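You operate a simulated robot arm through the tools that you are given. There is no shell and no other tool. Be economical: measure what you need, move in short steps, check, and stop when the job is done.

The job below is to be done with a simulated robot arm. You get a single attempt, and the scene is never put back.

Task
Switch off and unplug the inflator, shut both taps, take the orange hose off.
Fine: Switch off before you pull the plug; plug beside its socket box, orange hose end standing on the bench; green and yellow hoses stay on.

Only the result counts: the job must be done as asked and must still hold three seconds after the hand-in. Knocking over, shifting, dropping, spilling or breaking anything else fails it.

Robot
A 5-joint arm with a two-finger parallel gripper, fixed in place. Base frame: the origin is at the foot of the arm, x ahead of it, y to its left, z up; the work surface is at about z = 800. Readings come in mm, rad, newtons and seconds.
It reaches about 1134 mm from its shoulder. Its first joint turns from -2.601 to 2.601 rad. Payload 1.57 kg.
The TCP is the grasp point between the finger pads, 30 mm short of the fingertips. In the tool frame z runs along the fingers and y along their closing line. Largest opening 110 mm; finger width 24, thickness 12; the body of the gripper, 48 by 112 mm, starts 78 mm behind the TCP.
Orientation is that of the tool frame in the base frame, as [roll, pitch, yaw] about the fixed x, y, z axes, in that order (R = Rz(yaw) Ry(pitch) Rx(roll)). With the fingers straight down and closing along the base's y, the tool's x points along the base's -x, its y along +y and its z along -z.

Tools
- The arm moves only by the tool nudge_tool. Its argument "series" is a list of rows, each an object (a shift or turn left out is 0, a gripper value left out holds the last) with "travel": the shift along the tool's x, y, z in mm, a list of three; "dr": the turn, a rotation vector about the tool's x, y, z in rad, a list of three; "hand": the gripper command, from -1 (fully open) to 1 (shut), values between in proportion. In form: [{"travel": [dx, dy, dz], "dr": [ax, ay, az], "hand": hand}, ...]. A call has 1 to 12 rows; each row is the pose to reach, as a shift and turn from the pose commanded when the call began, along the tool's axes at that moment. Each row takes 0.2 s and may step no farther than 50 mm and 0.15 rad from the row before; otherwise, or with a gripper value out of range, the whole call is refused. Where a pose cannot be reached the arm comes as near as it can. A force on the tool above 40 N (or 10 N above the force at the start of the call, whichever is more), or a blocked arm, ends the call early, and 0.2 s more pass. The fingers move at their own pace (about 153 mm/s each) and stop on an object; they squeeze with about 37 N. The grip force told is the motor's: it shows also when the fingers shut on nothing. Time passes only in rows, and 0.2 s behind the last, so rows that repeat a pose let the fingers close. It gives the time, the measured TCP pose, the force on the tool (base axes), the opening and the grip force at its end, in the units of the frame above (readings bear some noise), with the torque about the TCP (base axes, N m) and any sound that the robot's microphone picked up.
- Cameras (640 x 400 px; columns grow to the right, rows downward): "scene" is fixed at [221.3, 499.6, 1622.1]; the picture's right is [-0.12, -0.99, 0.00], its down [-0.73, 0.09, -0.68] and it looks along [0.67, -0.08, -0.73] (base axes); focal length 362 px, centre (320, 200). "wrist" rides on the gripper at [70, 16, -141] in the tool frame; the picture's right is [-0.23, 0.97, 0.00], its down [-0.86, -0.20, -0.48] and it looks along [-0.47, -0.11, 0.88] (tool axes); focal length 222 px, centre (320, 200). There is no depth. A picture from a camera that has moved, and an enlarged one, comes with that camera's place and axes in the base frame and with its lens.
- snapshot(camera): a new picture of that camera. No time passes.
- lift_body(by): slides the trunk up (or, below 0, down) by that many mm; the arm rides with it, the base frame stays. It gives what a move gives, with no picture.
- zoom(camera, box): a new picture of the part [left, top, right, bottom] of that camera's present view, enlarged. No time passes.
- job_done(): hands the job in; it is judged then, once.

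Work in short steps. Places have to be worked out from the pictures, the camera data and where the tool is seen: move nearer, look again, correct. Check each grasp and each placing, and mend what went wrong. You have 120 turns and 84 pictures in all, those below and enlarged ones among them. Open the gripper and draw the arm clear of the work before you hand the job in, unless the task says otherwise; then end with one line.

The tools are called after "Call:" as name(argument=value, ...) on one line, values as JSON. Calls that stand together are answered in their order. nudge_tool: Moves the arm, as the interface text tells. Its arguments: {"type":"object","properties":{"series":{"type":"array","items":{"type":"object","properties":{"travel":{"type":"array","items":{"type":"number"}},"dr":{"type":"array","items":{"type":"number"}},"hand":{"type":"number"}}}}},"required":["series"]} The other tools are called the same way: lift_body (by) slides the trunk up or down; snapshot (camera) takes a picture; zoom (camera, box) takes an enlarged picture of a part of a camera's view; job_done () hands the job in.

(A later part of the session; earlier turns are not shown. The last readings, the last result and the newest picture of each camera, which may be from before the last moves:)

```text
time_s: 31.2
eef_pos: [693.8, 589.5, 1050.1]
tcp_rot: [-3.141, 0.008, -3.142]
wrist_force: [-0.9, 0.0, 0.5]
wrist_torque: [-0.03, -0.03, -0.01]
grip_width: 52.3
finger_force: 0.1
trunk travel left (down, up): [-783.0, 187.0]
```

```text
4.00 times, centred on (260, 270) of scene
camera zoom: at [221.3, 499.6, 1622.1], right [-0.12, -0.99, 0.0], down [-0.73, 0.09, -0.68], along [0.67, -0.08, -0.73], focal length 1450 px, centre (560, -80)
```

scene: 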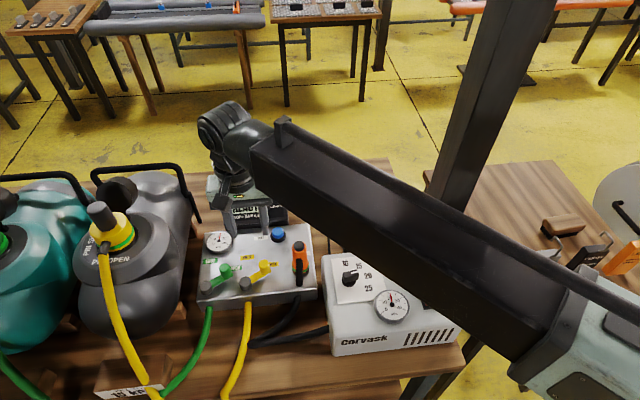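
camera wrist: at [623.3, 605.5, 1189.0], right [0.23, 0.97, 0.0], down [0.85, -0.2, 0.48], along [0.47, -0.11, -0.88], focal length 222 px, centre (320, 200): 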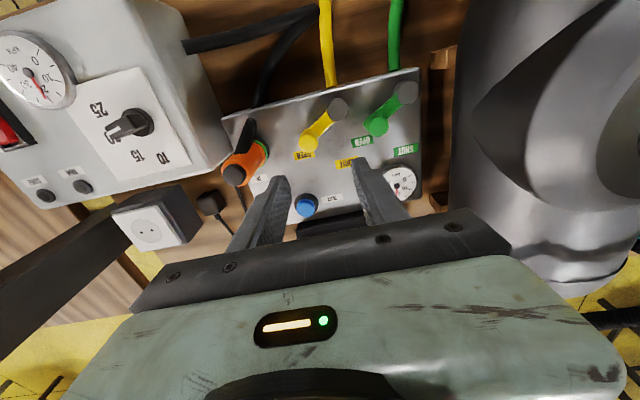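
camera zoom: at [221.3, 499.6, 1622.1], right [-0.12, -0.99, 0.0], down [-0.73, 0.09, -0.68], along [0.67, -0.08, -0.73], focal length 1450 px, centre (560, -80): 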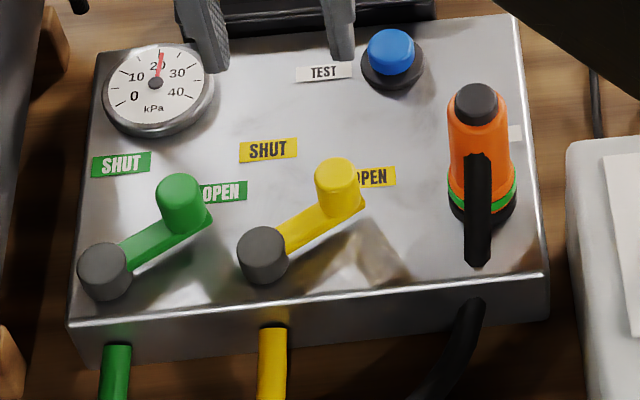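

Reading the taps: each grey boss is the pivot (yellow at about (664, 619)), and the tall coloured knob (yellow at about (687, 575), top z≈919) points at OPEN. The SHUT labels lie straight +x of the pivots, so the knobs must swing about 60° toward +y. I'll close the fingers, spin the tool 30° and stand beside the yellow knob.

Call:
nudge_tool(series=[{"travel": [6, -10, 0], "dr": [0, 0, 0.13], "hand": 1}, {"travel": [12, -20, 0], "dr": [0, 0, 0.26], "hand": 1}, {"travel": [18, -30, 0], "dr": [0, 0, 0.39], "hand": 1}, {"travel": [21.8, -40.5, 0], "dr": [0, 0, 0.52], "hand": 1}])

Call:
lift_body(by=-95)

Call:
snapshot(camera="wrist")

Call:
zoom(camera="scene", box=[190, 220, 330, 320])

```text
time_s: 32.2
eef_pos: [672.3, 546.5, 1050.5]
tcp_rot: [3.137, 0.006, 2.62]
wrist_force: [0.6, -1.0, -0.6]
wrist_torque: [-0.02, 0.05, -0.02]
grip_width: 0.0
finger_force: 21.3
trunk travel left (down, up): [-783.0, 187.0]
```

```text
time_s: 33.5
eef_pos: [670.7, 547.1, 954.8]
tcp_rot: [3.138, 0.005, 2.624]
wrist_force: [-0.1, 0.0, 0.4]
wrist_torque: [0.02, -0.01, 0.0]
grip_width: 0.0
finger_force: 21.3
trunk travel left (down, up): [-688.0, 282.0]
```

```text
42 pictures are left
camera wrist: at [618.5, 596.6, 1094.3], right [0.68, 0.73, 0.0], down [0.64, -0.6, 0.48], along [0.36, -0.33, -0.88], focal length 222 px, centre (320, 200)
```

wrist: 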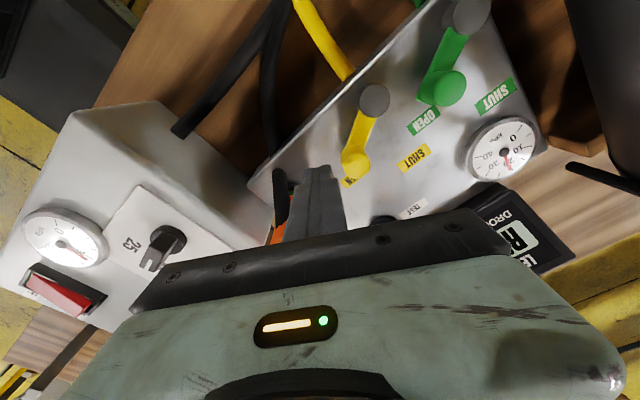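

```text
4.00 times, centred on (260, 270) of scene
camera zoom: at [221.3, 499.6, 1622.1], right [-0.12, -0.99, 0.0], down [-0.73, 0.09, -0.68], along [0.67, -0.08, -0.73], focal length 1450 px, centre (560, -80)
```

zoom: 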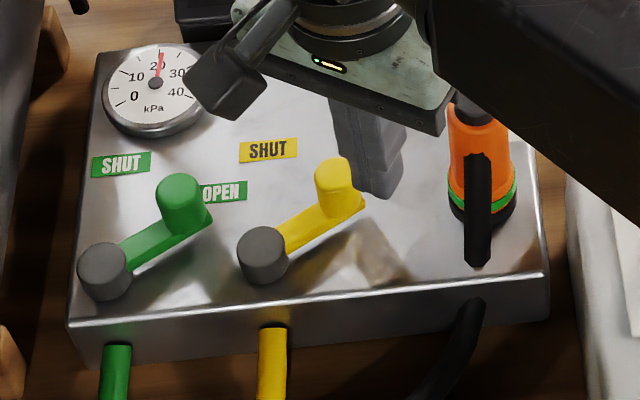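

The path is clear. I'll lower 27 mm so the tips overlap the knob, then push it along its arc.

Call:
lift_body(by=-27)

Call:
nudge_tool(series=[{"travel": [-1.2, 9.9, 0], "hand": 1}, {"travel": [-4, 16, 0], "hand": 1}, {"travel": [-6.8, 22.3, 0], "hand": 1}, {"travel": [-8, 29, 0], "hand": 1}, {"travel": [-8.5, 35.4, 0], "hand": 1}, {"travel": [-8, 42, 0], "hand": 1}, {"travel": [-6.9, 48.3, 0], "hand": 1}])

Call:
zoom(camera="scene", box=[190, 220, 330, 320])

Call:
snapshot(camera="wrist")

```text
time_s: 34.2
eef_pos: [671.3, 547.2, 928.8]
tcp_rot: [3.139, 0.006, 2.623]
wrist_force: [-0.5, -0.6, -0.2]
wrist_torque: [-0.01, -0.01, -0.01]
grip_width: 0.0
finger_force: 21.2
trunk travel left (down, up): [-661.0, 309.0]
```

```text
time_s: 35.9
eef_pos: [701.0, 587.7, 927.6]
tcp_rot: [3.138, 0.005, 2.623]
wrist_force: [-0.2, 0.5, -0.6]
wrist_torque: [0.02, 0.02, -0.02]
grip_width: 0.0
finger_force: 20.9
trunk travel left (down, up): [-661.0, 309.0]
```

```text
4.00 times, centred on (260, 270) of scene
camera zoom: at [221.3, 499.6, 1622.1], right [-0.12, -0.99, 0.0], down [-0.73, 0.09, -0.68], along [0.67, -0.08, -0.73], focal length 1450 px, centre (560, -80)
```

zoom: 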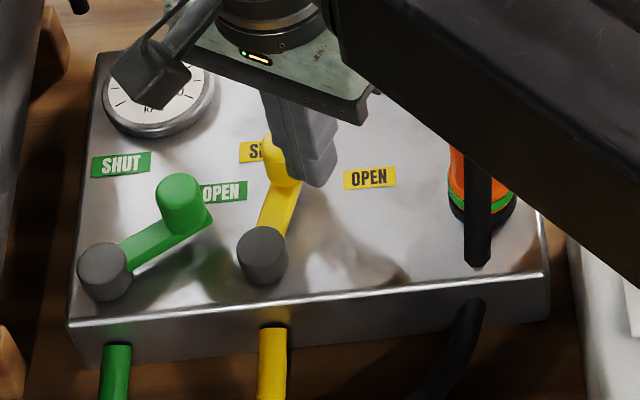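

```text
39 pictures are left
camera wrist: at [648.4, 636.1, 1067.2], right [0.68, 0.73, 0.0], down [0.64, -0.6, 0.48], along [0.36, -0.32, -0.88], focal length 222 px, centre (320, 200)
```

wrist: 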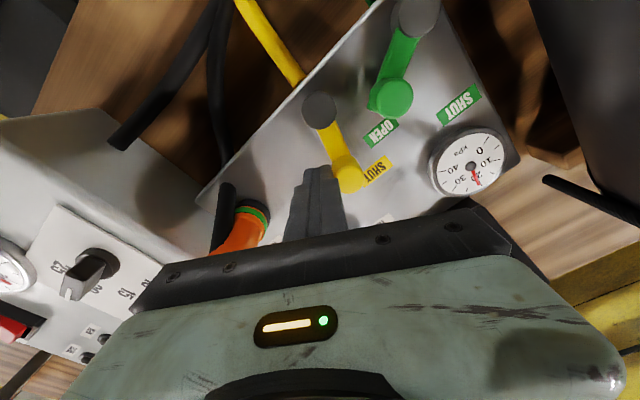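

It is turning freely. I'll continue to its end stop.

Call:
nudge_tool(series=[{"travel": [2.3, 5, 0], "hand": 1}, {"travel": [4.6, 10, 0], "hand": 1}, {"travel": [7, 13.5, 0], "hand": 1}, {"travel": [9.2, 17, 0], "hand": 1}])

Call:
zoom(camera="scene", box=[190, 220, 330, 320])

```text
time_s: 36.9
eef_pos: [702.7, 602.5, 928.6]
tcp_rot: [-3.141, 0.005, 2.621]
wrist_force: [-6.8, -19.9, -10.0]
wrist_torque: [-0.54, 0.22, -0.22]
grip_width: 0.0
finger_force: 21.1
trunk travel left (down, up): [-661.0, 309.0]
```

```text
4.00 times, centred on (260, 270) of scene
camera zoom: at [221.3, 499.6, 1622.1], right [-0.12, -0.99, 0.0], down [-0.73, 0.09, -0.68], along [0.67, -0.08, -0.73], focal length 1450 px, centre (560, -80)
```

zoom: 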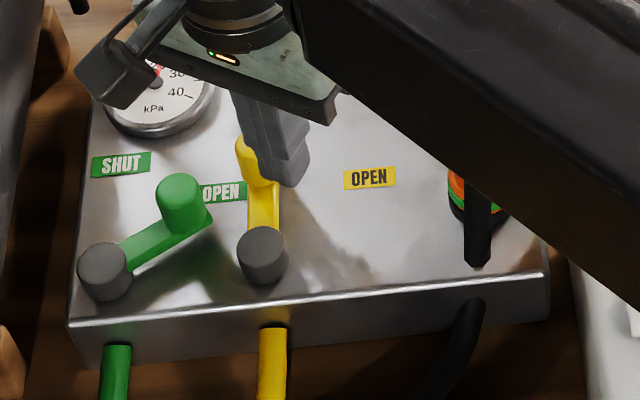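

The yellow lever points at SHUT and rests on its stop (20 N reaction). I'll back off, raise, and spin the tool so the camera and body stay away from the bag while I do the green tap.

Call:
nudge_tool(series=[{"travel": [-4, 5, 0], "hand": 1}, {"travel": [-4, -10, 0], "hand": 1}, {"travel": [-4, -20, 0], "hand": 1}])

Call:
lift_body(by=45)

Call:
nudge_tool(series=[{"dr": [0, 0, -0.15]}, {"dr": [0, 0, -0.3]}, {"dr": [0, 0, -0.45]}, {"dr": [0, 0, -0.6]}, {"dr": [0, 0, -0.75]}, {"dr": [0, 0, -0.9]}, {"dr": [0, 0, -1.05]}])

Call:
nudge_tool(series=[{"dr": [0, 0, -0.15]}, {"dr": [0, 0, -0.3]}, {"dr": [0, 0, -0.45]}, {"dr": [0, 0, -0.6]}, {"dr": [0, 0, -0.75]}, {"dr": [0, 0, -0.9]}, {"dr": [0, 0, -1.04]}])

Call:
snapshot(camera="wrist")

```text
time_s: 37.2
eef_pos: [703.3, 602.2, 928.2]
tcp_rot: [-3.133, 0.001, 2.622]
wrist_force: [-5.1, -6.2, -3.1]
wrist_torque: [-0.16, 0.12, -0.03]
grip_width: 0.2
finger_force: 21.3
trunk travel left (down, up): [-661.0, 309.0]
stopped in row 1: the force on the tool passed its limit at 47 N (the readings are from after the stop); the commanded pose is now the measured one
```

```text
time_s: 38.1
eef_pos: [702.6, 603.9, 973.8]
tcp_rot: [-3.136, 0.005, 2.622]
wrist_force: [-1.3, -1.2, -0.7]
wrist_torque: [0.01, -0.04, 0.01]
grip_width: 0.0
finger_force: 21.5
trunk travel left (down, up): [-706.0, 264.0]
```

```text
time_s: 39.7
eef_pos: [702.9, 604.5, 972.7]
tcp_rot: [-3.137, -0.006, -2.609]
wrist_force: [-0.1, 0.4, 1.0]
wrist_torque: [-0.02, -0.02, -0.03]
grip_width: 0.3
finger_force: 22.1
trunk travel left (down, up): [-706.0, 264.0]
```

```text
time_s: 41.3
eef_pos: [703.8, 603.2, 973.2]
tcp_rot: [3.139, -0.006, -1.571]
wrist_force: [0.2, -0.6, 0.5]
wrist_torque: [0.02, 0.03, 0.0]
grip_width: 0.3
finger_force: 20.7
trunk travel left (down, up): [-706.0, 264.0]
```

```text
37 pictures are left
camera wrist: at [688.0, 535.8, 1113.0], right [-0.97, 0.22, 0.0], down [0.2, 0.86, 0.47], along [0.11, 0.46, -0.88], focal length 222 px, centre (320, 200)
```

wrist: 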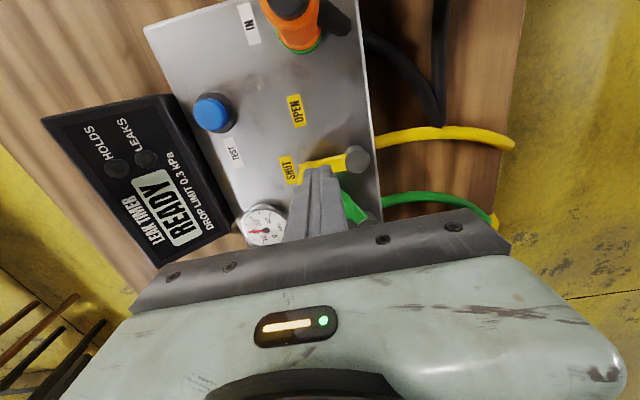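

Yellow is still at SHUT. I'll position beside the green knob and lower.

Call:
nudge_tool(series=[{"travel": [-14, 11, 0]}, {"travel": [-27, 22, 0]}])

Call:
zoom(camera="scene", box=[190, 220, 330, 320])

```text
time_s: 41.9
eef_pos: [681.2, 631.0, 972.9]
tcp_rot: [3.141, -0.005, -1.571]
wrist_force: [0.3, -0.2, -0.1]
wrist_torque: [0.01, -0.02, 0.0]
grip_width: 0.0
finger_force: 21.6
trunk travel left (down, up): [-706.0, 264.0]
```

```text
4.00 times, centred on (260, 270) of scene
camera zoom: at [221.3, 499.6, 1622.1], right [-0.12, -0.99, 0.0], down [-0.73, 0.09, -0.68], along [0.67, -0.08, -0.73], focal length 1450 px, centre (560, -80)
```

zoom: 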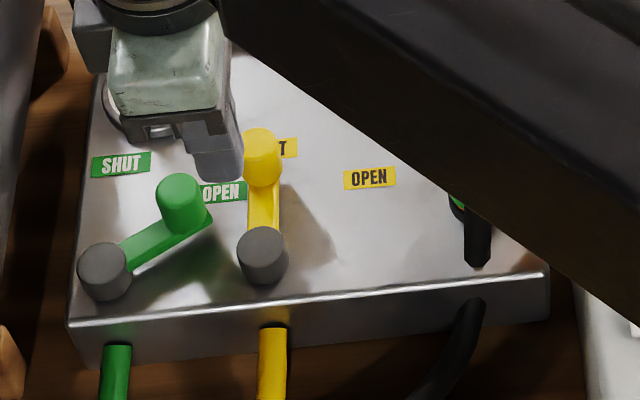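

Clear; lowering and pushing the green knob along its arc.

Call:
lift_body(by=-44)

Call:
nudge_tool(series=[{"travel": [-8, -6, 0]}, {"travel": [-12, -11, 0]}, {"travel": [-16, -16.4, 0]}, {"travel": [-21, -20.5, 0]}, {"travel": [-26.5, -24.3, 0]}, {"travel": [-32.5, -27, 0]}, {"travel": [-38.6, -29.3, 0]}])

Call:
zoom(camera="scene", box=[190, 220, 330, 320])

Call:
snapshot(camera="wrist")

```text
time_s: 42.8
eef_pos: [680.1, 630.4, 928.2]
tcp_rot: [3.141, -0.007, -1.571]
wrist_force: [-0.2, 0.4, -0.3]
wrist_torque: [-0.06, 0.01, 0.01]
grip_width: 0.2
finger_force: 21.9
trunk travel left (down, up): [-662.0, 308.0]
```

```text
time_s: 44.4
eef_pos: [677.8, 637.8, 930.0]
tcp_rot: [3.14, -0.007, -1.571]
wrist_force: [0.0, 0.2, 0.1]
wrist_torque: [0.02, -0.01, -0.02]
grip_width: 0.3
finger_force: 21.0
out of reach, approached as far as the arm can: row 1, 2, 3, 4, 5, 6, 7
trunk travel left (down, up): [-662.0, 308.0]
```

```text
4.00 times, centred on (260, 270) of scene
camera zoom: at [221.3, 499.6, 1622.1], right [-0.12, -0.99, 0.0], down [-0.73, 0.09, -0.68], along [0.67, -0.08, -0.73], focal length 1450 px, centre (560, -80)
```

zoom: 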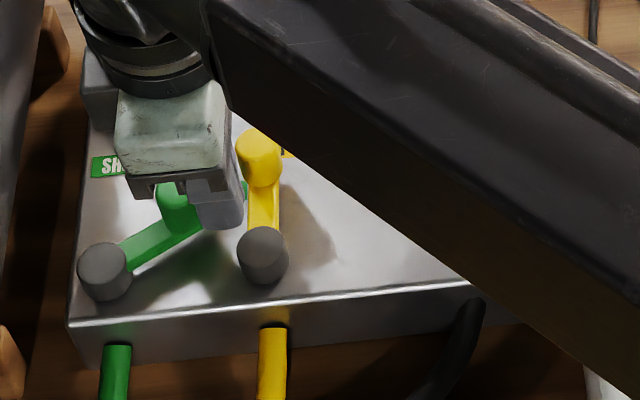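

```text
34 pictures are left
camera wrist: at [662.1, 569.5, 1069.0], right [-0.97, 0.23, 0.0], down [0.2, 0.86, 0.47], along [0.11, 0.46, -0.88], focal length 222 px, centre (320, 200)
```

wrist: 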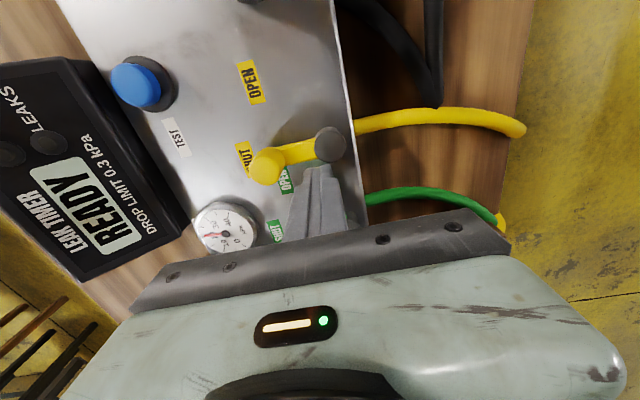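

The reach limit with the tool vertical is about 931 mm, so the green tap needs the tool tilted outward by about 20°. I'll raise first, then tilt about the radial plane.

Call:
lift_body(by=45)

Call:
nudge_tool(series=[{"travel": [3.6, 1.4, -1.4], "dr": [0.0853, -0.0793, 0]}, {"travel": [7.2, 2.9, -5.5], "dr": [0.1707, -0.1587, 0]}, {"travel": [10.8, 4.3, -12], "dr": [0.256, -0.238, 0]}])

Call:
zoom(camera="scene", box=[190, 220, 330, 320])

```text
time_s: 45.2
eef_pos: [677.5, 638.5, 973.6]
tcp_rot: [-3.141, -0.004, -1.572]
wrist_force: [0.7, -0.2, 0.5]
wrist_torque: [0.02, -0.01, 0.01]
grip_width: 0.0
finger_force: 21.3
trunk travel left (down, up): [-707.0, 263.0]
```

```text
time_s: 46.0
eef_pos: [673.4, 628.0, 988.8]
tcp_rot: [-2.88, 0.23, -1.54]
wrist_force: [0.8, 0.0, 0.0]
wrist_torque: [0.0, 0.03, 0.0]
grip_width: 0.0
finger_force: 21.9
trunk travel left (down, up): [-707.0, 263.0]
```

```text
4.00 times, centred on (260, 270) of scene
camera zoom: at [221.3, 499.6, 1622.1], right [-0.12, -0.99, 0.0], down [-0.73, 0.09, -0.68], along [0.67, -0.08, -0.73], focal length 1450 px, centre (560, -80)
```

zoom: 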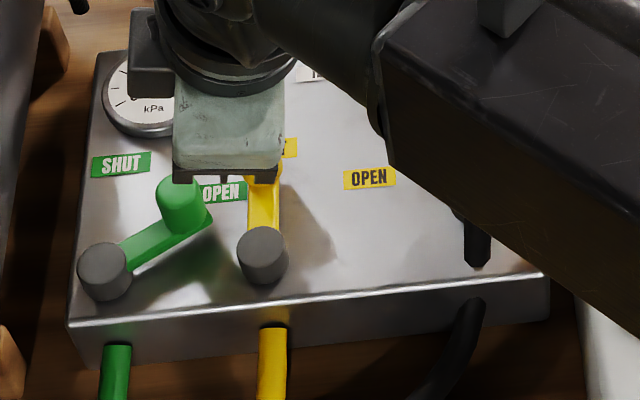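

The tilt worked. Lowering the tip to z≈898 beside the green knob.

Call:
lift_body(by=-61)

Call:
snapshot(camera="wrist")

Call:
zoom(camera="scene", box=[190, 220, 330, 320])

```text
time_s: 47.0
eef_pos: [673.2, 626.3, 926.4]
tcp_rot: [-2.879, 0.23, -1.543]
wrist_force: [0.4, 0.1, 0.0]
wrist_torque: [0.03, -0.02, 0.02]
grip_width: 0.0
finger_force: 21.0
trunk travel left (down, up): [-646.0, 324.0]
```

```text
32 pictures are left
camera wrist: at [624.6, 527.9, 1038.4], right [-0.95, 0.25, -0.19], down [0.05, 0.72, 0.69], along [0.31, 0.65, -0.69], focal length 222 px, centre (320, 200)
```

wrist: 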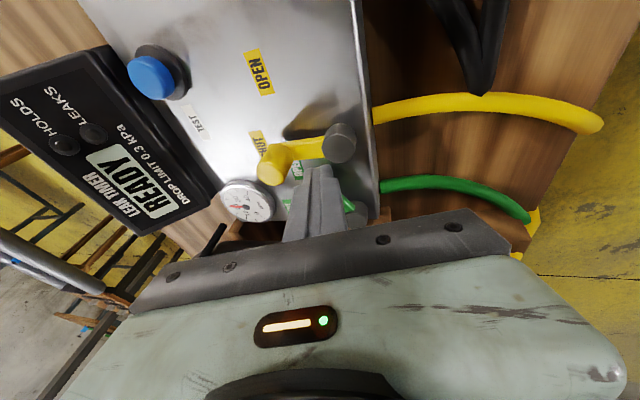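

```text
4.00 times, centred on (260, 270) of scene
camera zoom: at [221.3, 499.6, 1622.1], right [-0.12, -0.99, 0.0], down [-0.73, 0.09, -0.68], along [0.67, -0.08, -0.73], focal length 1450 px, centre (560, -80)
```

zoom: 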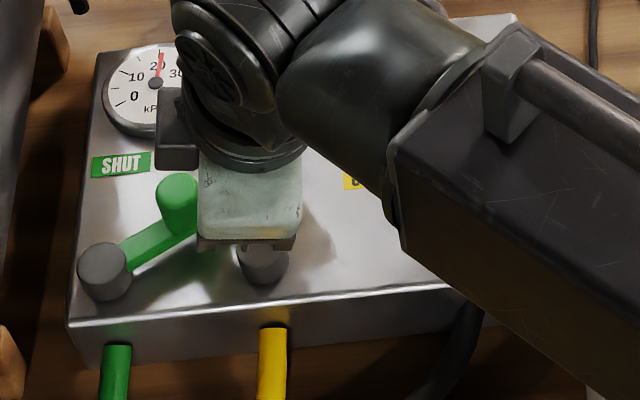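

The tip is beside the green knob. I'll now push it along its arc with the tilt kept.

Call:
nudge_tool(series=[{"travel": [-5.3, -5.8, 2.8]}, {"travel": [-9, -10.5, 5]}, {"travel": [-12.8, -15.6, 7.3]}, {"travel": [-17.5, -19.4, 9.5]}, {"travel": [-22.8, -22.9, 11.7]}, {"travel": [-28.6, -25.3, 13.7]}, {"travel": [-34.4, -27.4, 15.7]}])

Call:
zoom(camera="scene", box=[190, 220, 330, 320])

```text
time_s: 48.6
eef_pos: [702.7, 663.5, 926.2]
tcp_rot: [-2.881, 0.23, -1.54]
wrist_force: [0.5, 0.0, -0.1]
wrist_torque: [-0.02, -0.03, 0.04]
grip_width: 0.2
finger_force: 20.7
trunk travel left (down, up): [-646.0, 324.0]
```

```text
4.00 times, centred on (260, 270) of scene
camera zoom: at [221.3, 499.6, 1622.1], right [-0.12, -0.99, 0.0], down [-0.73, 0.09, -0.68], along [0.67, -0.08, -0.73], focal length 1450 px, centre (560, -80)
```

zoom: 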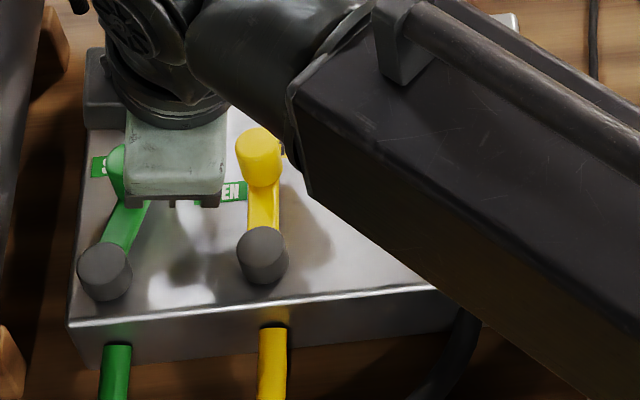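

Turning well; I'll push the last part to the stop.

Call:
nudge_tool(series=[{"travel": [-5.2, -1, 1.5]}, {"travel": [-8.4, -1.2, 2.4]}, {"travel": [-11.6, -1.3, 3.2]}, {"travel": [-14, -1.2, 3.7]}, {"travel": [-16, -1.1, 4.2]}])

Call:
zoom(camera="scene", box=[190, 220, 330, 320])

```text
time_s: 49.8
eef_pos: [704.3, 678.9, 926.0]
tcp_rot: [-2.881, 0.229, -1.541]
wrist_force: [-0.8, -0.4, 0.1]
wrist_torque: [0.0, -0.02, 0.01]
grip_width: 0.1
finger_force: 20.7
trunk travel left (down, up): [-646.0, 324.0]
```

```text
4.00 times, centred on (260, 270) of scene
camera zoom: at [221.3, 499.6, 1622.1], right [-0.12, -0.99, 0.0], down [-0.73, 0.09, -0.68], along [0.67, -0.08, -0.73], focal length 1450 px, centre (560, -80)
```

zoom: 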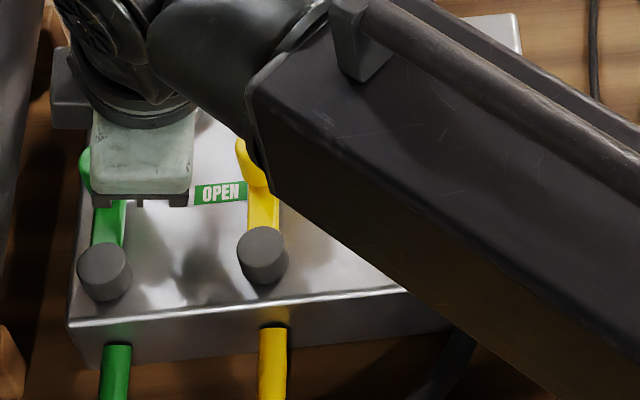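

It's almost at the stop; I'll push a few more mm until a reaction is felt.

Call:
nudge_tool(series=[{"travel": [-2, 0, 0.5]}, {"travel": [-4, 0, 1]}])

Call:
nudge_tool(series=[{"travel": [-2, 0, 0.5]}, {"travel": [-3, 0, 0.7]}])

```text
time_s: 50.4
eef_pos: [704.4, 680.6, 927.4]
tcp_rot: [-2.884, 0.225, -1.544]
wrist_force: [-7.7, -24.8, -9.6]
wrist_torque: [-0.82, 0.11, -0.12]
grip_width: 0.1
finger_force: 21.5
trunk travel left (down, up): [-646.0, 324.0]
```

```text
time_s: 50.9
eef_pos: [705.2, 680.4, 927.3]
tcp_rot: [-2.886, 0.217, -1.545]
wrist_force: [-3.5, -8.6, -0.9]
wrist_torque: [-0.26, 0.02, -0.03]
grip_width: 0.2
finger_force: 21.5
trunk travel left (down, up): [-646.0, 324.0]
stopped in row 2: the force on the tool passed its limit at 42 N (the readings are from after the stop); the commanded pose is now the measured one
```

Green is at its stop. I'll back off, raise the arm and look at both taps.

Call:
nudge_tool(series=[{"travel": [6, 0, -1.5]}, {"travel": [14, 0, -3.5]}])

Call:
lift_body(by=140)

Call:
nudge_tool(series=[{"travel": [30, 0, -5], "dr": [-0.085, 0.079, 0]}, {"travel": [70, 0, -12], "dr": [-0.17, 0.158, 0]}, {"travel": [110, 0, -16], "dr": [-0.256, 0.23, 0]}])

Call:
zoom(camera="scene", box=[190, 220, 330, 320])

Call:
snapshot(camera="wrist")

```text
time_s: 51.5
eef_pos: [705.0, 668.3, 926.3]
tcp_rot: [-2.885, 0.221, -1.542]
wrist_force: [-0.7, -0.1, -0.3]
wrist_torque: [0.03, 0.01, 0.03]
grip_width: 0.0
finger_force: 21.3
trunk travel left (down, up): [-646.0, 324.0]
```

```text
time_s: 53.2
eef_pos: [704.5, 668.7, 1066.5]
tcp_rot: [-2.885, 0.22, -1.543]
wrist_force: [-0.3, 1.0, -0.3]
wrist_torque: [0.02, 0.0, -0.01]
grip_width: 0.0
finger_force: 21.5
trunk travel left (down, up): [-786.0, 184.0]
```

```text
time_s: 54.0
eef_pos: [703.0, 557.1, 1052.7]
tcp_rot: [3.137, -0.009, -1.573]
wrist_force: [-0.3, 0.1, 1.2]
wrist_torque: [0.0, 0.02, -0.04]
grip_width: 0.0
finger_force: 21.1
out of reach, approached as far as the arm can: row 1, 2, 3
trunk travel left (down, up): [-786.0, 184.0]
```

```text
4.00 times, centred on (260, 270) of scene
camera zoom: at [221.3, 499.6, 1622.1], right [-0.12, -0.99, 0.0], down [-0.73, 0.09, -0.68], along [0.67, -0.08, -0.73], focal length 1450 px, centre (560, -80)
```

zoom: 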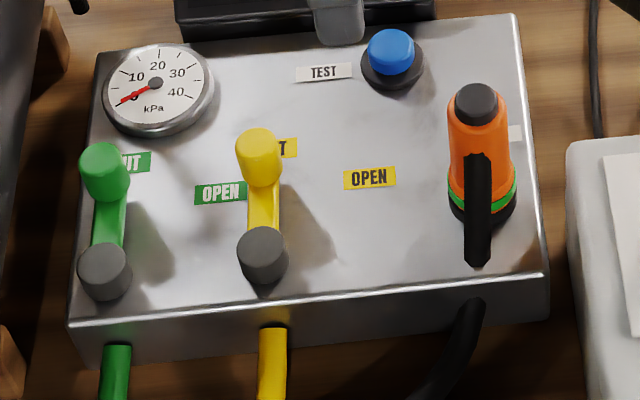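

```text
27 pictures are left
camera wrist: at [688.8, 489.1, 1193.2], right [-0.97, 0.23, 0.0], down [0.2, 0.86, 0.47], along [0.11, 0.46, -0.88], focal length 222 px, centre (320, 200)
```

wrist: 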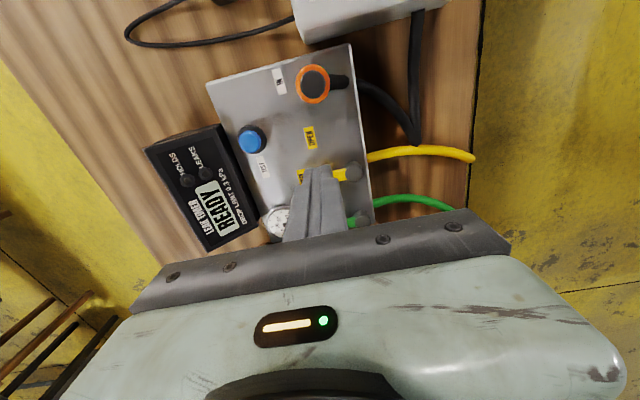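

Both taps point to SHUT and the gauge has fallen to 0. Now I'll study the orange connector.

Call:
zoom(camera="scene", box=[270, 230, 330, 330])

Call:
zoom(camera="wrist", box=[260, 40, 440, 160])

```text
4.00 times, centred on (300, 280) of scene
camera zoom: at [221.3, 499.6, 1622.1], right [-0.12, -0.99, 0.0], down [-0.73, 0.09, -0.68], along [0.67, -0.08, -0.73], focal length 1450 px, centre (400, -120)
```

zoom: 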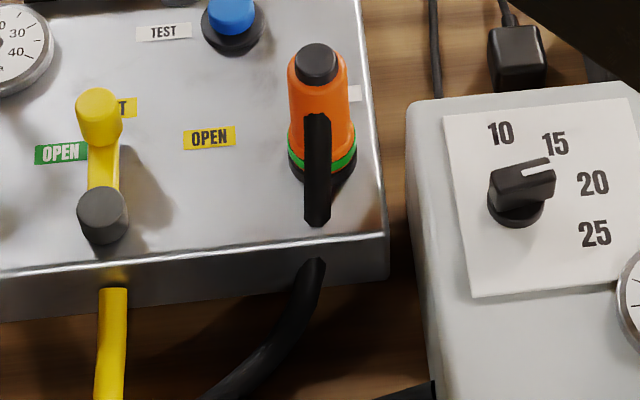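

```text
3.33 times, centred on (350, 100) of wrist
camera zoom: at [688.8, 489.1, 1193.2], right [-0.97, 0.23, 0.0], down [0.2, 0.86, 0.47], along [0.11, 0.46, -0.88], focal length 740 px, centre (220, 533)
```

zoom: 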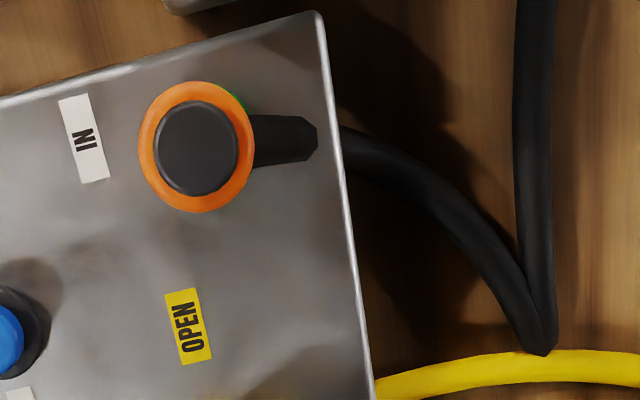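

The orange coupling is about 33 mm across at (696, 490), top z≈959, and the hose drops off its -x side. I'll spin the tool back so it closes along y and go above it.

Call:
lift_body(by=5)

Call:
nudge_tool(series=[{"travel": [0, 0, 0], "dr": [0, 0, 0.143], "hand": 0}, {"dr": [0, 0, 0.286]}, {"dr": [0, 0, 0.428]}, {"dr": [0, 0, 0.571]}, {"dr": [0, 0, 0.714]}, {"dr": [0, 0, 0.857]}, {"dr": [0, 0, 1.0]}, {"dr": [0, 0, 1.142]}, {"dr": [0, 0, 1.285]}, {"dr": [0, 0, 1.428]}, {"dr": [0, 0, 1.571]}])

Call:
nudge_tool(series=[{"travel": [3, -33, 0], "hand": -0.2}, {"travel": [7, -67, 0], "hand": -0.2}])

Call:
zoom(camera="wrist", box=[220, 80, 420, 220])

```text
time_s: 54.5
eef_pos: [705.1, 557.7, 1058.8]
tcp_rot: [3.137, -0.006, -1.573]
wrist_force: [-0.4, 0.2, 0.3]
wrist_torque: [-0.01, -0.01, 0.02]
grip_width: 0.0
finger_force: 21.1
trunk travel left (down, up): [-791.0, 179.0]
```

```text
time_s: 56.9
eef_pos: [703.4, 557.5, 1058.4]
tcp_rot: [-3.136, -0.004, 3.137]
wrist_force: [-0.4, -0.1, -0.3]
wrist_torque: [0.07, 0.02, -0.02]
grip_width: 55.1
finger_force: 0.0
trunk travel left (down, up): [-791.0, 179.0]
```

```text
time_s: 57.5
eef_pos: [696.9, 488.9, 1058.3]
tcp_rot: [-3.134, -0.003, 3.14]
wrist_force: [0.3, 0.9, 0.3]
wrist_torque: [0.01, -0.03, 0.0]
grip_width: 66.0
finger_force: 0.0
trunk travel left (down, up): [-791.0, 179.0]
```

```text
2.86 times, centred on (320, 150) of wrist
camera zoom: at [628.5, 507.2, 1197.8], right [0.23, 0.97, -0.01], down [0.86, -0.2, 0.48], along [0.46, -0.12, -0.88], focal length 635 px, centre (320, 343)
```

zoom: 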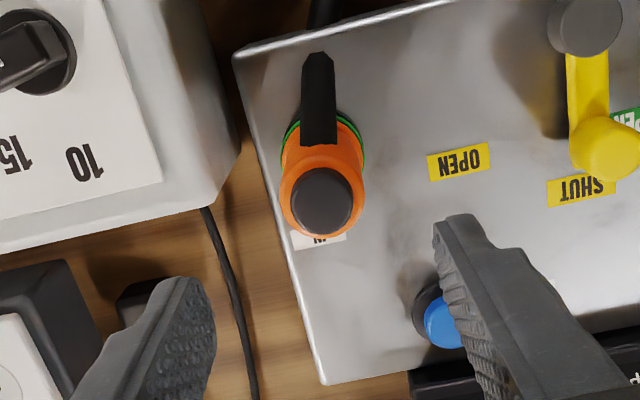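

Aligned within 3 mm. I'll narrow the opening to 50 mm and lower around the coupling.

Call:
nudge_tool(series=[{"travel": [3, 1, 0], "hand": 0.08}, {"travel": [3, 1, 0], "hand": 0.08}])

Call:
lift_body(by=-90)

Call:
zoom(camera="wrist", box=[220, 100, 420, 240])

```text
time_s: 58.1
eef_pos: [695.1, 491.5, 1058.5]
tcp_rot: [-3.133, -0.004, 3.139]
wrist_force: [-0.3, -0.6, 0.6]
wrist_torque: [0.0, 0.03, -0.01]
grip_width: 50.6
finger_force: 0.1
trunk travel left (down, up): [-791.0, 179.0]
```

```text
time_s: 59.4
eef_pos: [695.3, 491.2, 968.4]
tcp_rot: [-3.134, -0.004, 3.14]
wrist_force: [1.0, 0.3, 0.6]
wrist_torque: [-0.03, 0.02, 0.01]
grip_width: 50.4
finger_force: 0.1
trunk travel left (down, up): [-701.0, 269.0]
```

```text
2.86 times, centred on (320, 170) of wrist
camera zoom: at [625.8, 509.3, 1107.7], right [0.23, 0.97, -0.01], down [0.86, -0.2, 0.48], along [0.46, -0.12, -0.88], focal length 635 px, centre (320, 286)
```

zoom: 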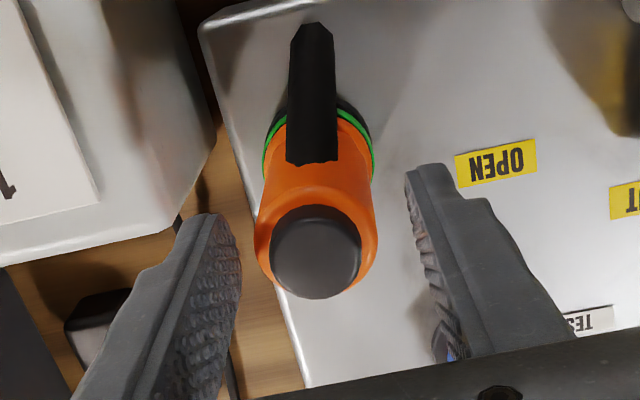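

Well centred. I'll lower 32 mm more and close.

Call:
lift_body(by=-32)

Call:
nudge_tool(series=[{"travel": [1, -1, 0], "hand": 0.4}, {"travel": [1, -1, 0], "hand": 1}, {"travel": [1, -1, 0], "hand": 1}, {"travel": [1, -1, 0], "hand": 1}])

Call:
lift_body(by=3)

Call:
zoom(camera="scene", box=[250, 220, 350, 320])

```text
time_s: 60.1
eef_pos: [694.3, 491.4, 937.3]
tcp_rot: [-3.135, -0.003, 3.141]
wrist_force: [0.3, 0.0, 0.3]
wrist_torque: [0.02, 0.01, -0.02]
grip_width: 50.6
finger_force: 0.1
trunk travel left (down, up): [-669.0, 301.0]
```

```text
time_s: 61.1
eef_pos: [694.2, 491.1, 937.0]
tcp_rot: [-3.136, -0.002, 3.139]
wrist_force: [5.3, -0.7, 4.6]
wrist_torque: [0.36, -0.22, -0.01]
grip_width: 32.5
finger_force: 36.9
trunk travel left (down, up): [-669.0, 301.0]
```

```text
time_s: 61.6
eef_pos: [692.7, 490.1, 939.7]
tcp_rot: [-3.136, -0.003, 3.14]
wrist_force: [-0.4, 0.3, -0.8]
wrist_torque: [0.0, 0.0, 0.03]
grip_width: 32.4
finger_force: 37.6
trunk travel left (down, up): [-672.0, 298.0]
```

```text
4.00 times, centred on (300, 270) of scene
camera zoom: at [221.3, 499.6, 1622.1], right [-0.12, -0.99, 0.0], down [-0.73, 0.09, -0.68], along [0.67, -0.08, -0.73], focal length 1450 px, centre (400, -80)
```

zoom: 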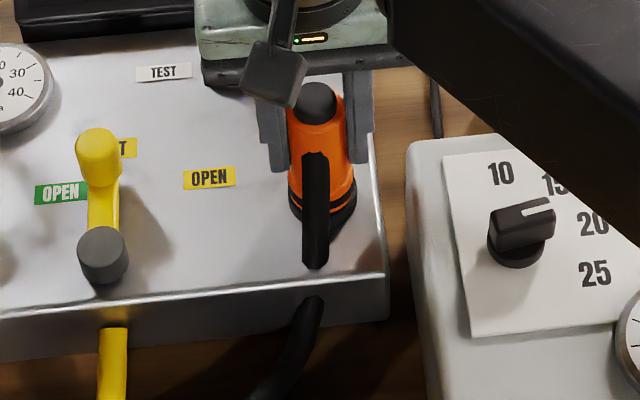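

The green ring has gone and there's no resistance, so I'll continue lifting gently.

Call:
lift_body(by=10)

Call:
zoom(camera="scene", box=[250, 220, 350, 320])

```text
time_s: 62.2
eef_pos: [694.4, 490.4, 948.9]
tcp_rot: [-3.134, -0.005, 3.14]
wrist_force: [0.2, 0.0, -1.1]
wrist_torque: [0.02, -0.03, -0.01]
grip_width: 33.1
finger_force: 37.1
trunk travel left (down, up): [-682.0, 288.0]
```

```text
4.00 times, centred on (300, 270) of scene
camera zoom: at [221.3, 499.6, 1622.1], right [-0.12, -0.99, 0.0], down [-0.73, 0.09, -0.68], along [0.67, -0.08, -0.73], focal length 1450 px, centre (400, -80)
```

zoom: 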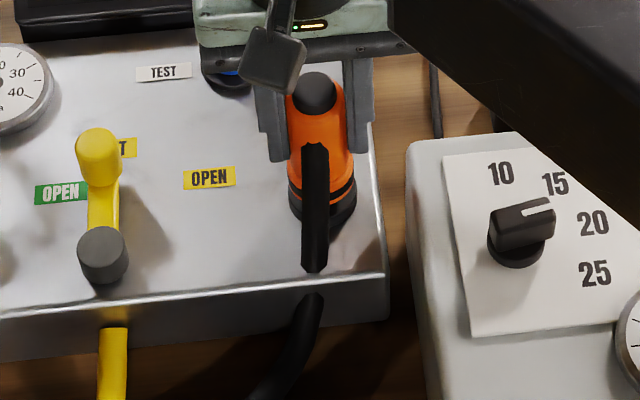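

It is coming off the port. I'll continue up in steps.

Call:
lift_body(by=15)

Call:
lift_body(by=25)

Call:
snapshot(camera="scene")

```text
time_s: 62.9
eef_pos: [693.7, 490.1, 964.2]
tcp_rot: [-3.134, -0.004, 3.14]
wrist_force: [0.2, 0.5, -0.4]
wrist_torque: [-0.02, -0.01, 0.03]
grip_width: 32.7
finger_force: 36.9
trunk travel left (down, up): [-697.0, 273.0]
```

```text
time_s: 63.6
eef_pos: [693.0, 491.6, 989.1]
tcp_rot: [-3.135, -0.002, 3.14]
wrist_force: [-0.3, -0.7, -0.5]
wrist_torque: [-0.01, -0.03, -0.01]
grip_width: 32.9
finger_force: 36.7
trunk travel left (down, up): [-722.0, 248.0]
```

```text
20 pictures are left
```

scene: 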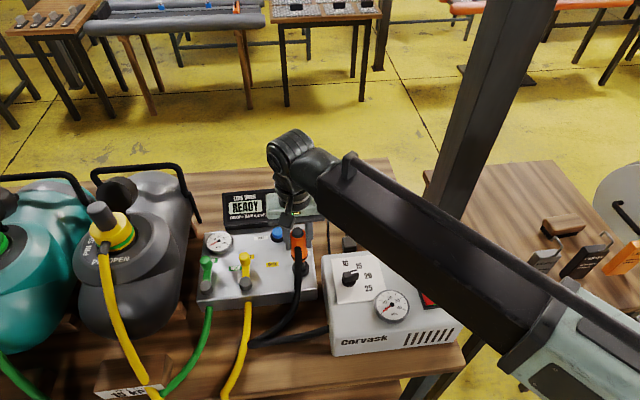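

Call:
zoom(camera="scene", box=[220, 220, 350, 400])

```text
2.22 times, centred on (285, 310) of scene
camera zoom: at [221.3, 499.6, 1622.1], right [-0.12, -0.99, 0.0], down [-0.73, 0.09, -0.68], along [0.67, -0.08, -0.73], focal length 806 px, centre (398, -44)
```

zoom: 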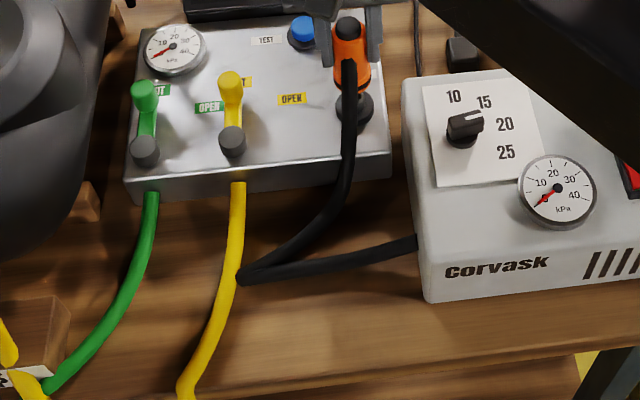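

The coupling is off the port. A free spot on the bench is at about (605, 510), between the panel front and the hose strand. I'll carry it there slowly.

Call:
nudge_tool(series=[{"travel": [12, 2, 0], "hand": 1}, {"travel": [30, 6, 0], "hand": 1}, {"travel": [48, 10, 0], "hand": 1}, {"travel": [66, 14, 0], "hand": 1}, {"travel": [80, 17, 0], "hand": 1}, {"travel": [88, 19, 0], "hand": 1}])

Call:
zoom(camera="scene", box=[220, 220, 350, 400])

Call:
snapshot(camera="wrist")

```text
time_s: 65.0
eef_pos: [605.8, 510.8, 989.2]
tcp_rot: [-3.136, -0.003, 3.14]
wrist_force: [-1.1, -0.6, 0.0]
wrist_torque: [0.04, 0.01, 0.01]
grip_width: 32.4
finger_force: 37.1
trunk travel left (down, up): [-722.0, 248.0]
```

```text
2.22 times, centred on (285, 310) of scene
camera zoom: at [221.3, 499.6, 1622.1], right [-0.12, -0.99, 0.0], down [-0.73, 0.09, -0.68], along [0.67, -0.08, -0.73], focal length 806 px, centre (398, -44)
```

zoom: 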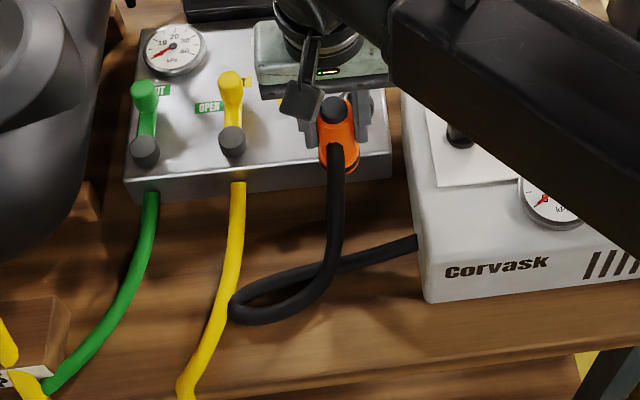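

```text
17 pictures are left
camera wrist: at [537.6, 528.4, 1128.6], right [0.23, 0.97, -0.01], down [0.86, -0.2, 0.48], along [0.46, -0.12, -0.88], focal length 222 px, centre (320, 200)
```

wrist: 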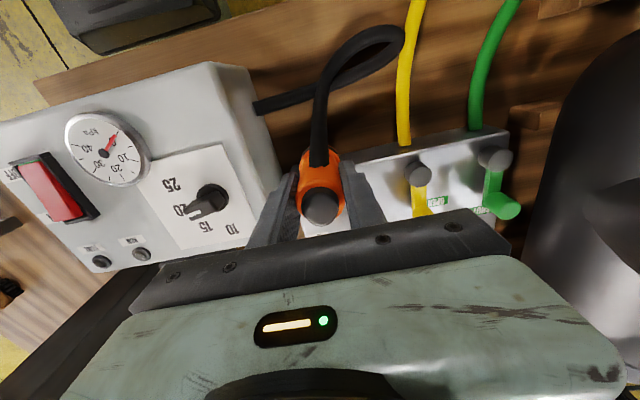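

The hose follows freely. I'll lower toward the bench.

Call:
lift_body(by=-60)

Call:
lift_body(by=-40)

Call:
zoom(camera="scene", box=[250, 240, 350, 360])

Call:
snapshot(camera="wrist")

```text
time_s: 66.0
eef_pos: [605.7, 511.8, 928.7]
tcp_rot: [-3.134, -0.002, 3.14]
wrist_force: [0.2, 0.0, -0.6]
wrist_torque: [-0.03, 0.02, 0.0]
grip_width: 32.5
finger_force: 36.9
trunk travel left (down, up): [-662.0, 308.0]
```

```text
time_s: 66.8
eef_pos: [605.8, 511.0, 889.2]
tcp_rot: [-3.134, -0.004, 3.14]
wrist_force: [0.6, 0.0, -0.1]
wrist_torque: [-0.01, 0.01, -0.02]
grip_width: 32.4
finger_force: 37.7
trunk travel left (down, up): [-622.0, 348.0]
```

```text
3.33 times, centred on (300, 300) of scene
camera zoom: at [221.3, 499.6, 1622.1], right [-0.12, -0.99, 0.0], down [-0.73, 0.09, -0.68], along [0.67, -0.08, -0.73], focal length 1208 px, centre (387, -133)
```

zoom: 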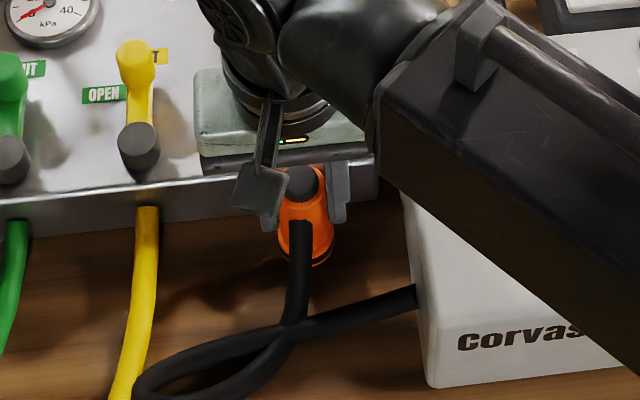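

```text
15 pictures are left
camera wrist: at [537.7, 528.3, 1028.6], right [0.23, 0.97, -0.01], down [0.86, -0.2, 0.48], along [0.46, -0.12, -0.88], focal length 222 px, centre (320, 200)
```

wrist: 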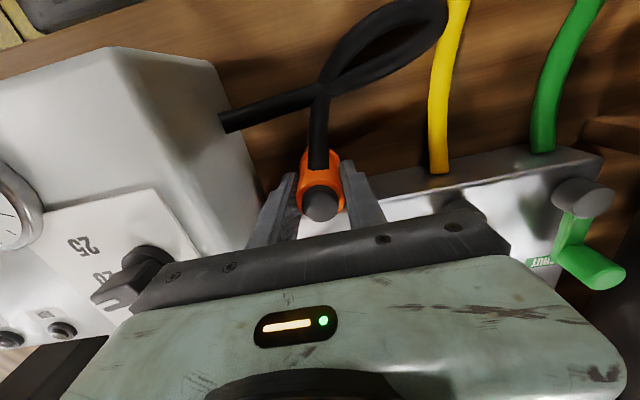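

Clear around. I'll continue down in small steps until contact.

Call:
lift_body(by=-12)

Call:
lift_body(by=-6)

Call:
lift_body(by=-4)

Call:
lift_body(by=-4)

```text
time_s: 67.4
eef_pos: [605.3, 510.7, 875.9]
tcp_rot: [-3.135, -0.003, 3.141]
wrist_force: [0.1, -0.2, -1.3]
wrist_torque: [-0.01, 0.02, 0.0]
grip_width: 32.6
finger_force: 37.2
trunk travel left (down, up): [-610.0, 360.0]
```

```text
time_s: 68.0
eef_pos: [605.4, 510.7, 872.5]
tcp_rot: [-3.136, -0.002, 3.139]
wrist_force: [5.6, 4.0, 21.5]
wrist_torque: [0.56, -0.23, -0.11]
grip_width: 32.6
finger_force: 36.5
trunk travel left (down, up): [-604.0, 366.0]
```

```text
time_s: 68.5
eef_pos: [605.9, 510.7, 867.2]
tcp_rot: [-3.136, -0.003, 3.139]
wrist_force: [2.9, 4.7, 24.8]
wrist_torque: [0.69, -0.07, -0.06]
grip_width: 32.7
finger_force: 36.9
trunk travel left (down, up): [-600.0, 370.0]
```

```text
time_s: 69.0
eef_pos: [605.6, 509.5, 863.6]
tcp_rot: [-3.134, -0.001, 3.14]
wrist_force: [-0.2, 5.6, 23.3]
wrist_torque: [0.76, -0.03, -0.02]
grip_width: 32.5
finger_force: 37.1
trunk travel left (down, up): [-596.0, 374.0]
```

Contact came at TCP ≈ 872 (about 22 N), so the coupling stands on the bench. I'll open gently and look.

Call:
nudge_tool(series=[{"hand": 0.35}, {"hand": 0.2}, {"hand": 0.08}, {"hand": 0.08}])

Call:
zoom(camera="scene", box=[250, 240, 350, 360])

Call:
zoom(camera="wrist", box=[220, 80, 420, 240])

```text
time_s: 70.0
eef_pos: [605.9, 510.8, 862.7]
tcp_rot: [-3.136, -0.004, 3.14]
wrist_force: [-0.9, -0.7, -1.1]
wrist_torque: [-0.01, 0.0, -0.01]
grip_width: 50.7
finger_force: 0.1
trunk travel left (down, up): [-596.0, 374.0]
```

```text
3.33 times, centred on (300, 300) of scene
camera zoom: at [221.3, 499.6, 1622.1], right [-0.12, -0.99, 0.0], down [-0.73, 0.09, -0.68], along [0.67, -0.08, -0.73], focal length 1208 px, centre (387, -133)
```

zoom: 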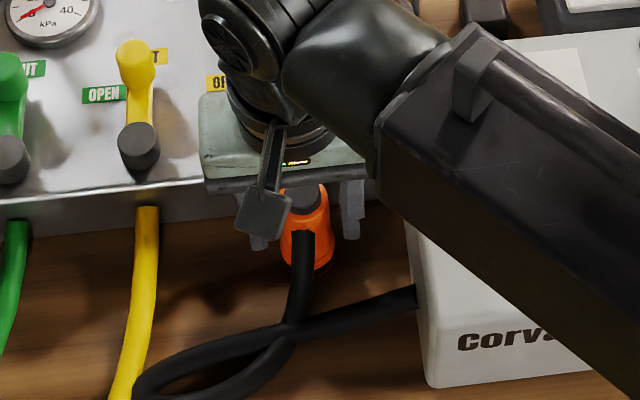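

```text
2.50 times, centred on (320, 160) of wrist
camera zoom: at [537.7, 528.4, 1002.6], right [0.23, 0.97, -0.01], down [0.86, -0.2, 0.48], along [0.46, -0.12, -0.88], focal length 555 px, centre (320, 300)
```

zoom: 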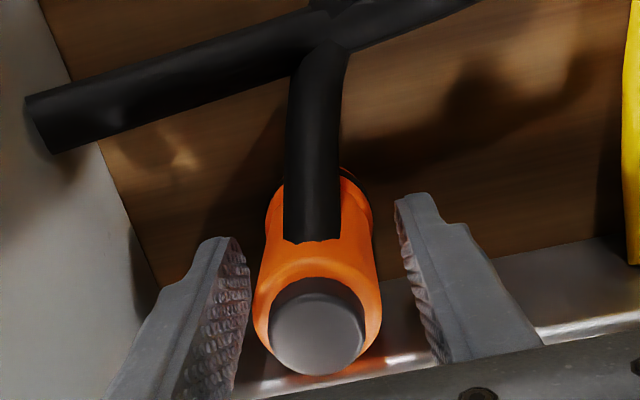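

Released, and it stands upright. I'll lift off vertically.

Call:
lift_body(by=50)

Call:
lift_body(by=120)

Call:
nudge_tool(series=[{"travel": [25, -40, 0]}, {"travel": [50, -80, 0]}, {"travel": [75, -120, 0]}, {"travel": [100, -160, 0]}])

Call:
snapshot(camera="scene")

Call:
zoom(camera="scene", box=[230, 200, 430, 360])

```text
time_s: 70.9
eef_pos: [606.4, 510.0, 912.8]
tcp_rot: [-3.135, -0.006, 3.14]
wrist_force: [0.2, -0.2, -0.3]
wrist_torque: [0.01, -0.01, -0.01]
grip_width: 50.4
finger_force: 0.1
trunk travel left (down, up): [-646.0, 324.0]
```

```text
time_s: 72.4
eef_pos: [607.3, 510.7, 1032.5]
tcp_rot: [-3.135, -0.002, 3.141]
wrist_force: [0.4, -0.3, 0.3]
wrist_torque: [0.0, 0.02, 0.03]
grip_width: 50.7
finger_force: 0.0
trunk travel left (down, up): [-766.0, 204.0]
```

```text
time_s: 73.4
eef_pos: [509.2, 349.7, 1032.1]
tcp_rot: [-3.136, -0.004, 3.14]
wrist_force: [-0.9, -0.1, -0.7]
wrist_torque: [-0.01, -0.01, 0.01]
grip_width: 50.6
finger_force: 0.1
out of reach, approached as far as the arm can: row 2, 3, 4
trunk travel left (down, up): [-766.0, 204.0]
```

```text
12 pictures are left
```

scene: 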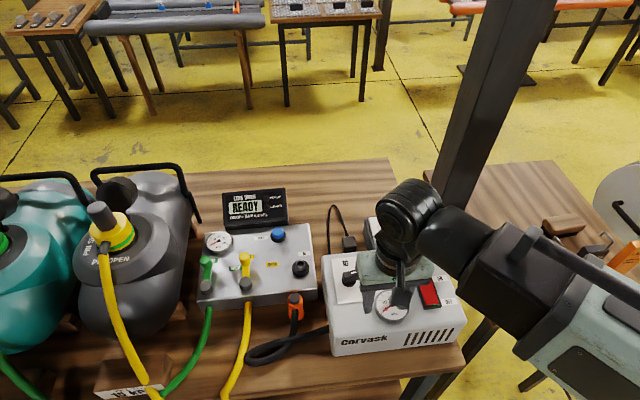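

```text
2.50 times, centred on (330, 280) of scene
camera zoom: at [221.3, 499.6, 1622.1], right [-0.12, -0.99, 0.0], down [-0.73, 0.09, -0.68], along [0.67, -0.08, -0.73], focal length 906 px, centre (295, 0)
```

zoom: 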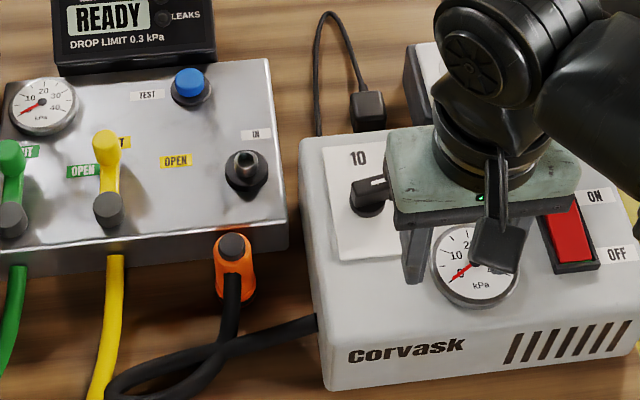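

Everything is in place. I'll raise the arm well clear, open it and take a last look.

Call:
lift_body(by=150)

Call:
nudge_tool(series=[{"travel": [0, -40, 0], "hand": -1}, {"travel": [0, -80, 0], "hand": -1}, {"travel": [-20, -120, 0], "hand": -1}, {"travel": [-50, -160, 0], "hand": -1}])

Call:
zoom(camera="scene", box=[190, 190, 450, 390])

```text
time_s: 75.2
eef_pos: [510.2, 350.7, 1182.7]
tcp_rot: [-3.136, -0.003, 3.14]
wrist_force: [-0.6, 1.1, -0.6]
wrist_torque: [-0.03, -0.03, 0.01]
grip_width: 50.7
finger_force: 0.0
trunk travel left (down, up): [-916.0, 54.0]
```

```text
time_s: 76.2
eef_pos: [561.2, 189.7, 1183.0]
tcp_rot: [-3.133, -0.003, 3.14]
wrist_force: [0.5, -0.1, 0.3]
wrist_torque: [-0.01, -0.03, 0.02]
grip_width: 109.9
finger_force: 0.1
trunk travel left (down, up): [-916.0, 54.0]
```

```text
2.00 times, centred on (320, 290) of scene
camera zoom: at [221.3, 499.6, 1622.1], right [-0.12, -0.99, 0.0], down [-0.73, 0.09, -0.68], along [0.67, -0.08, -0.73], focal length 725 px, centre (320, 20)
```

zoom: 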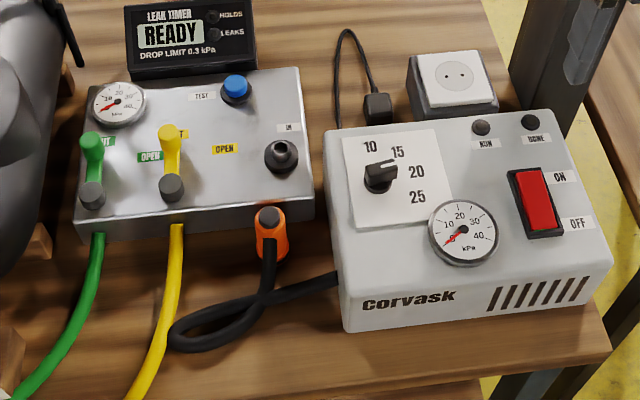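

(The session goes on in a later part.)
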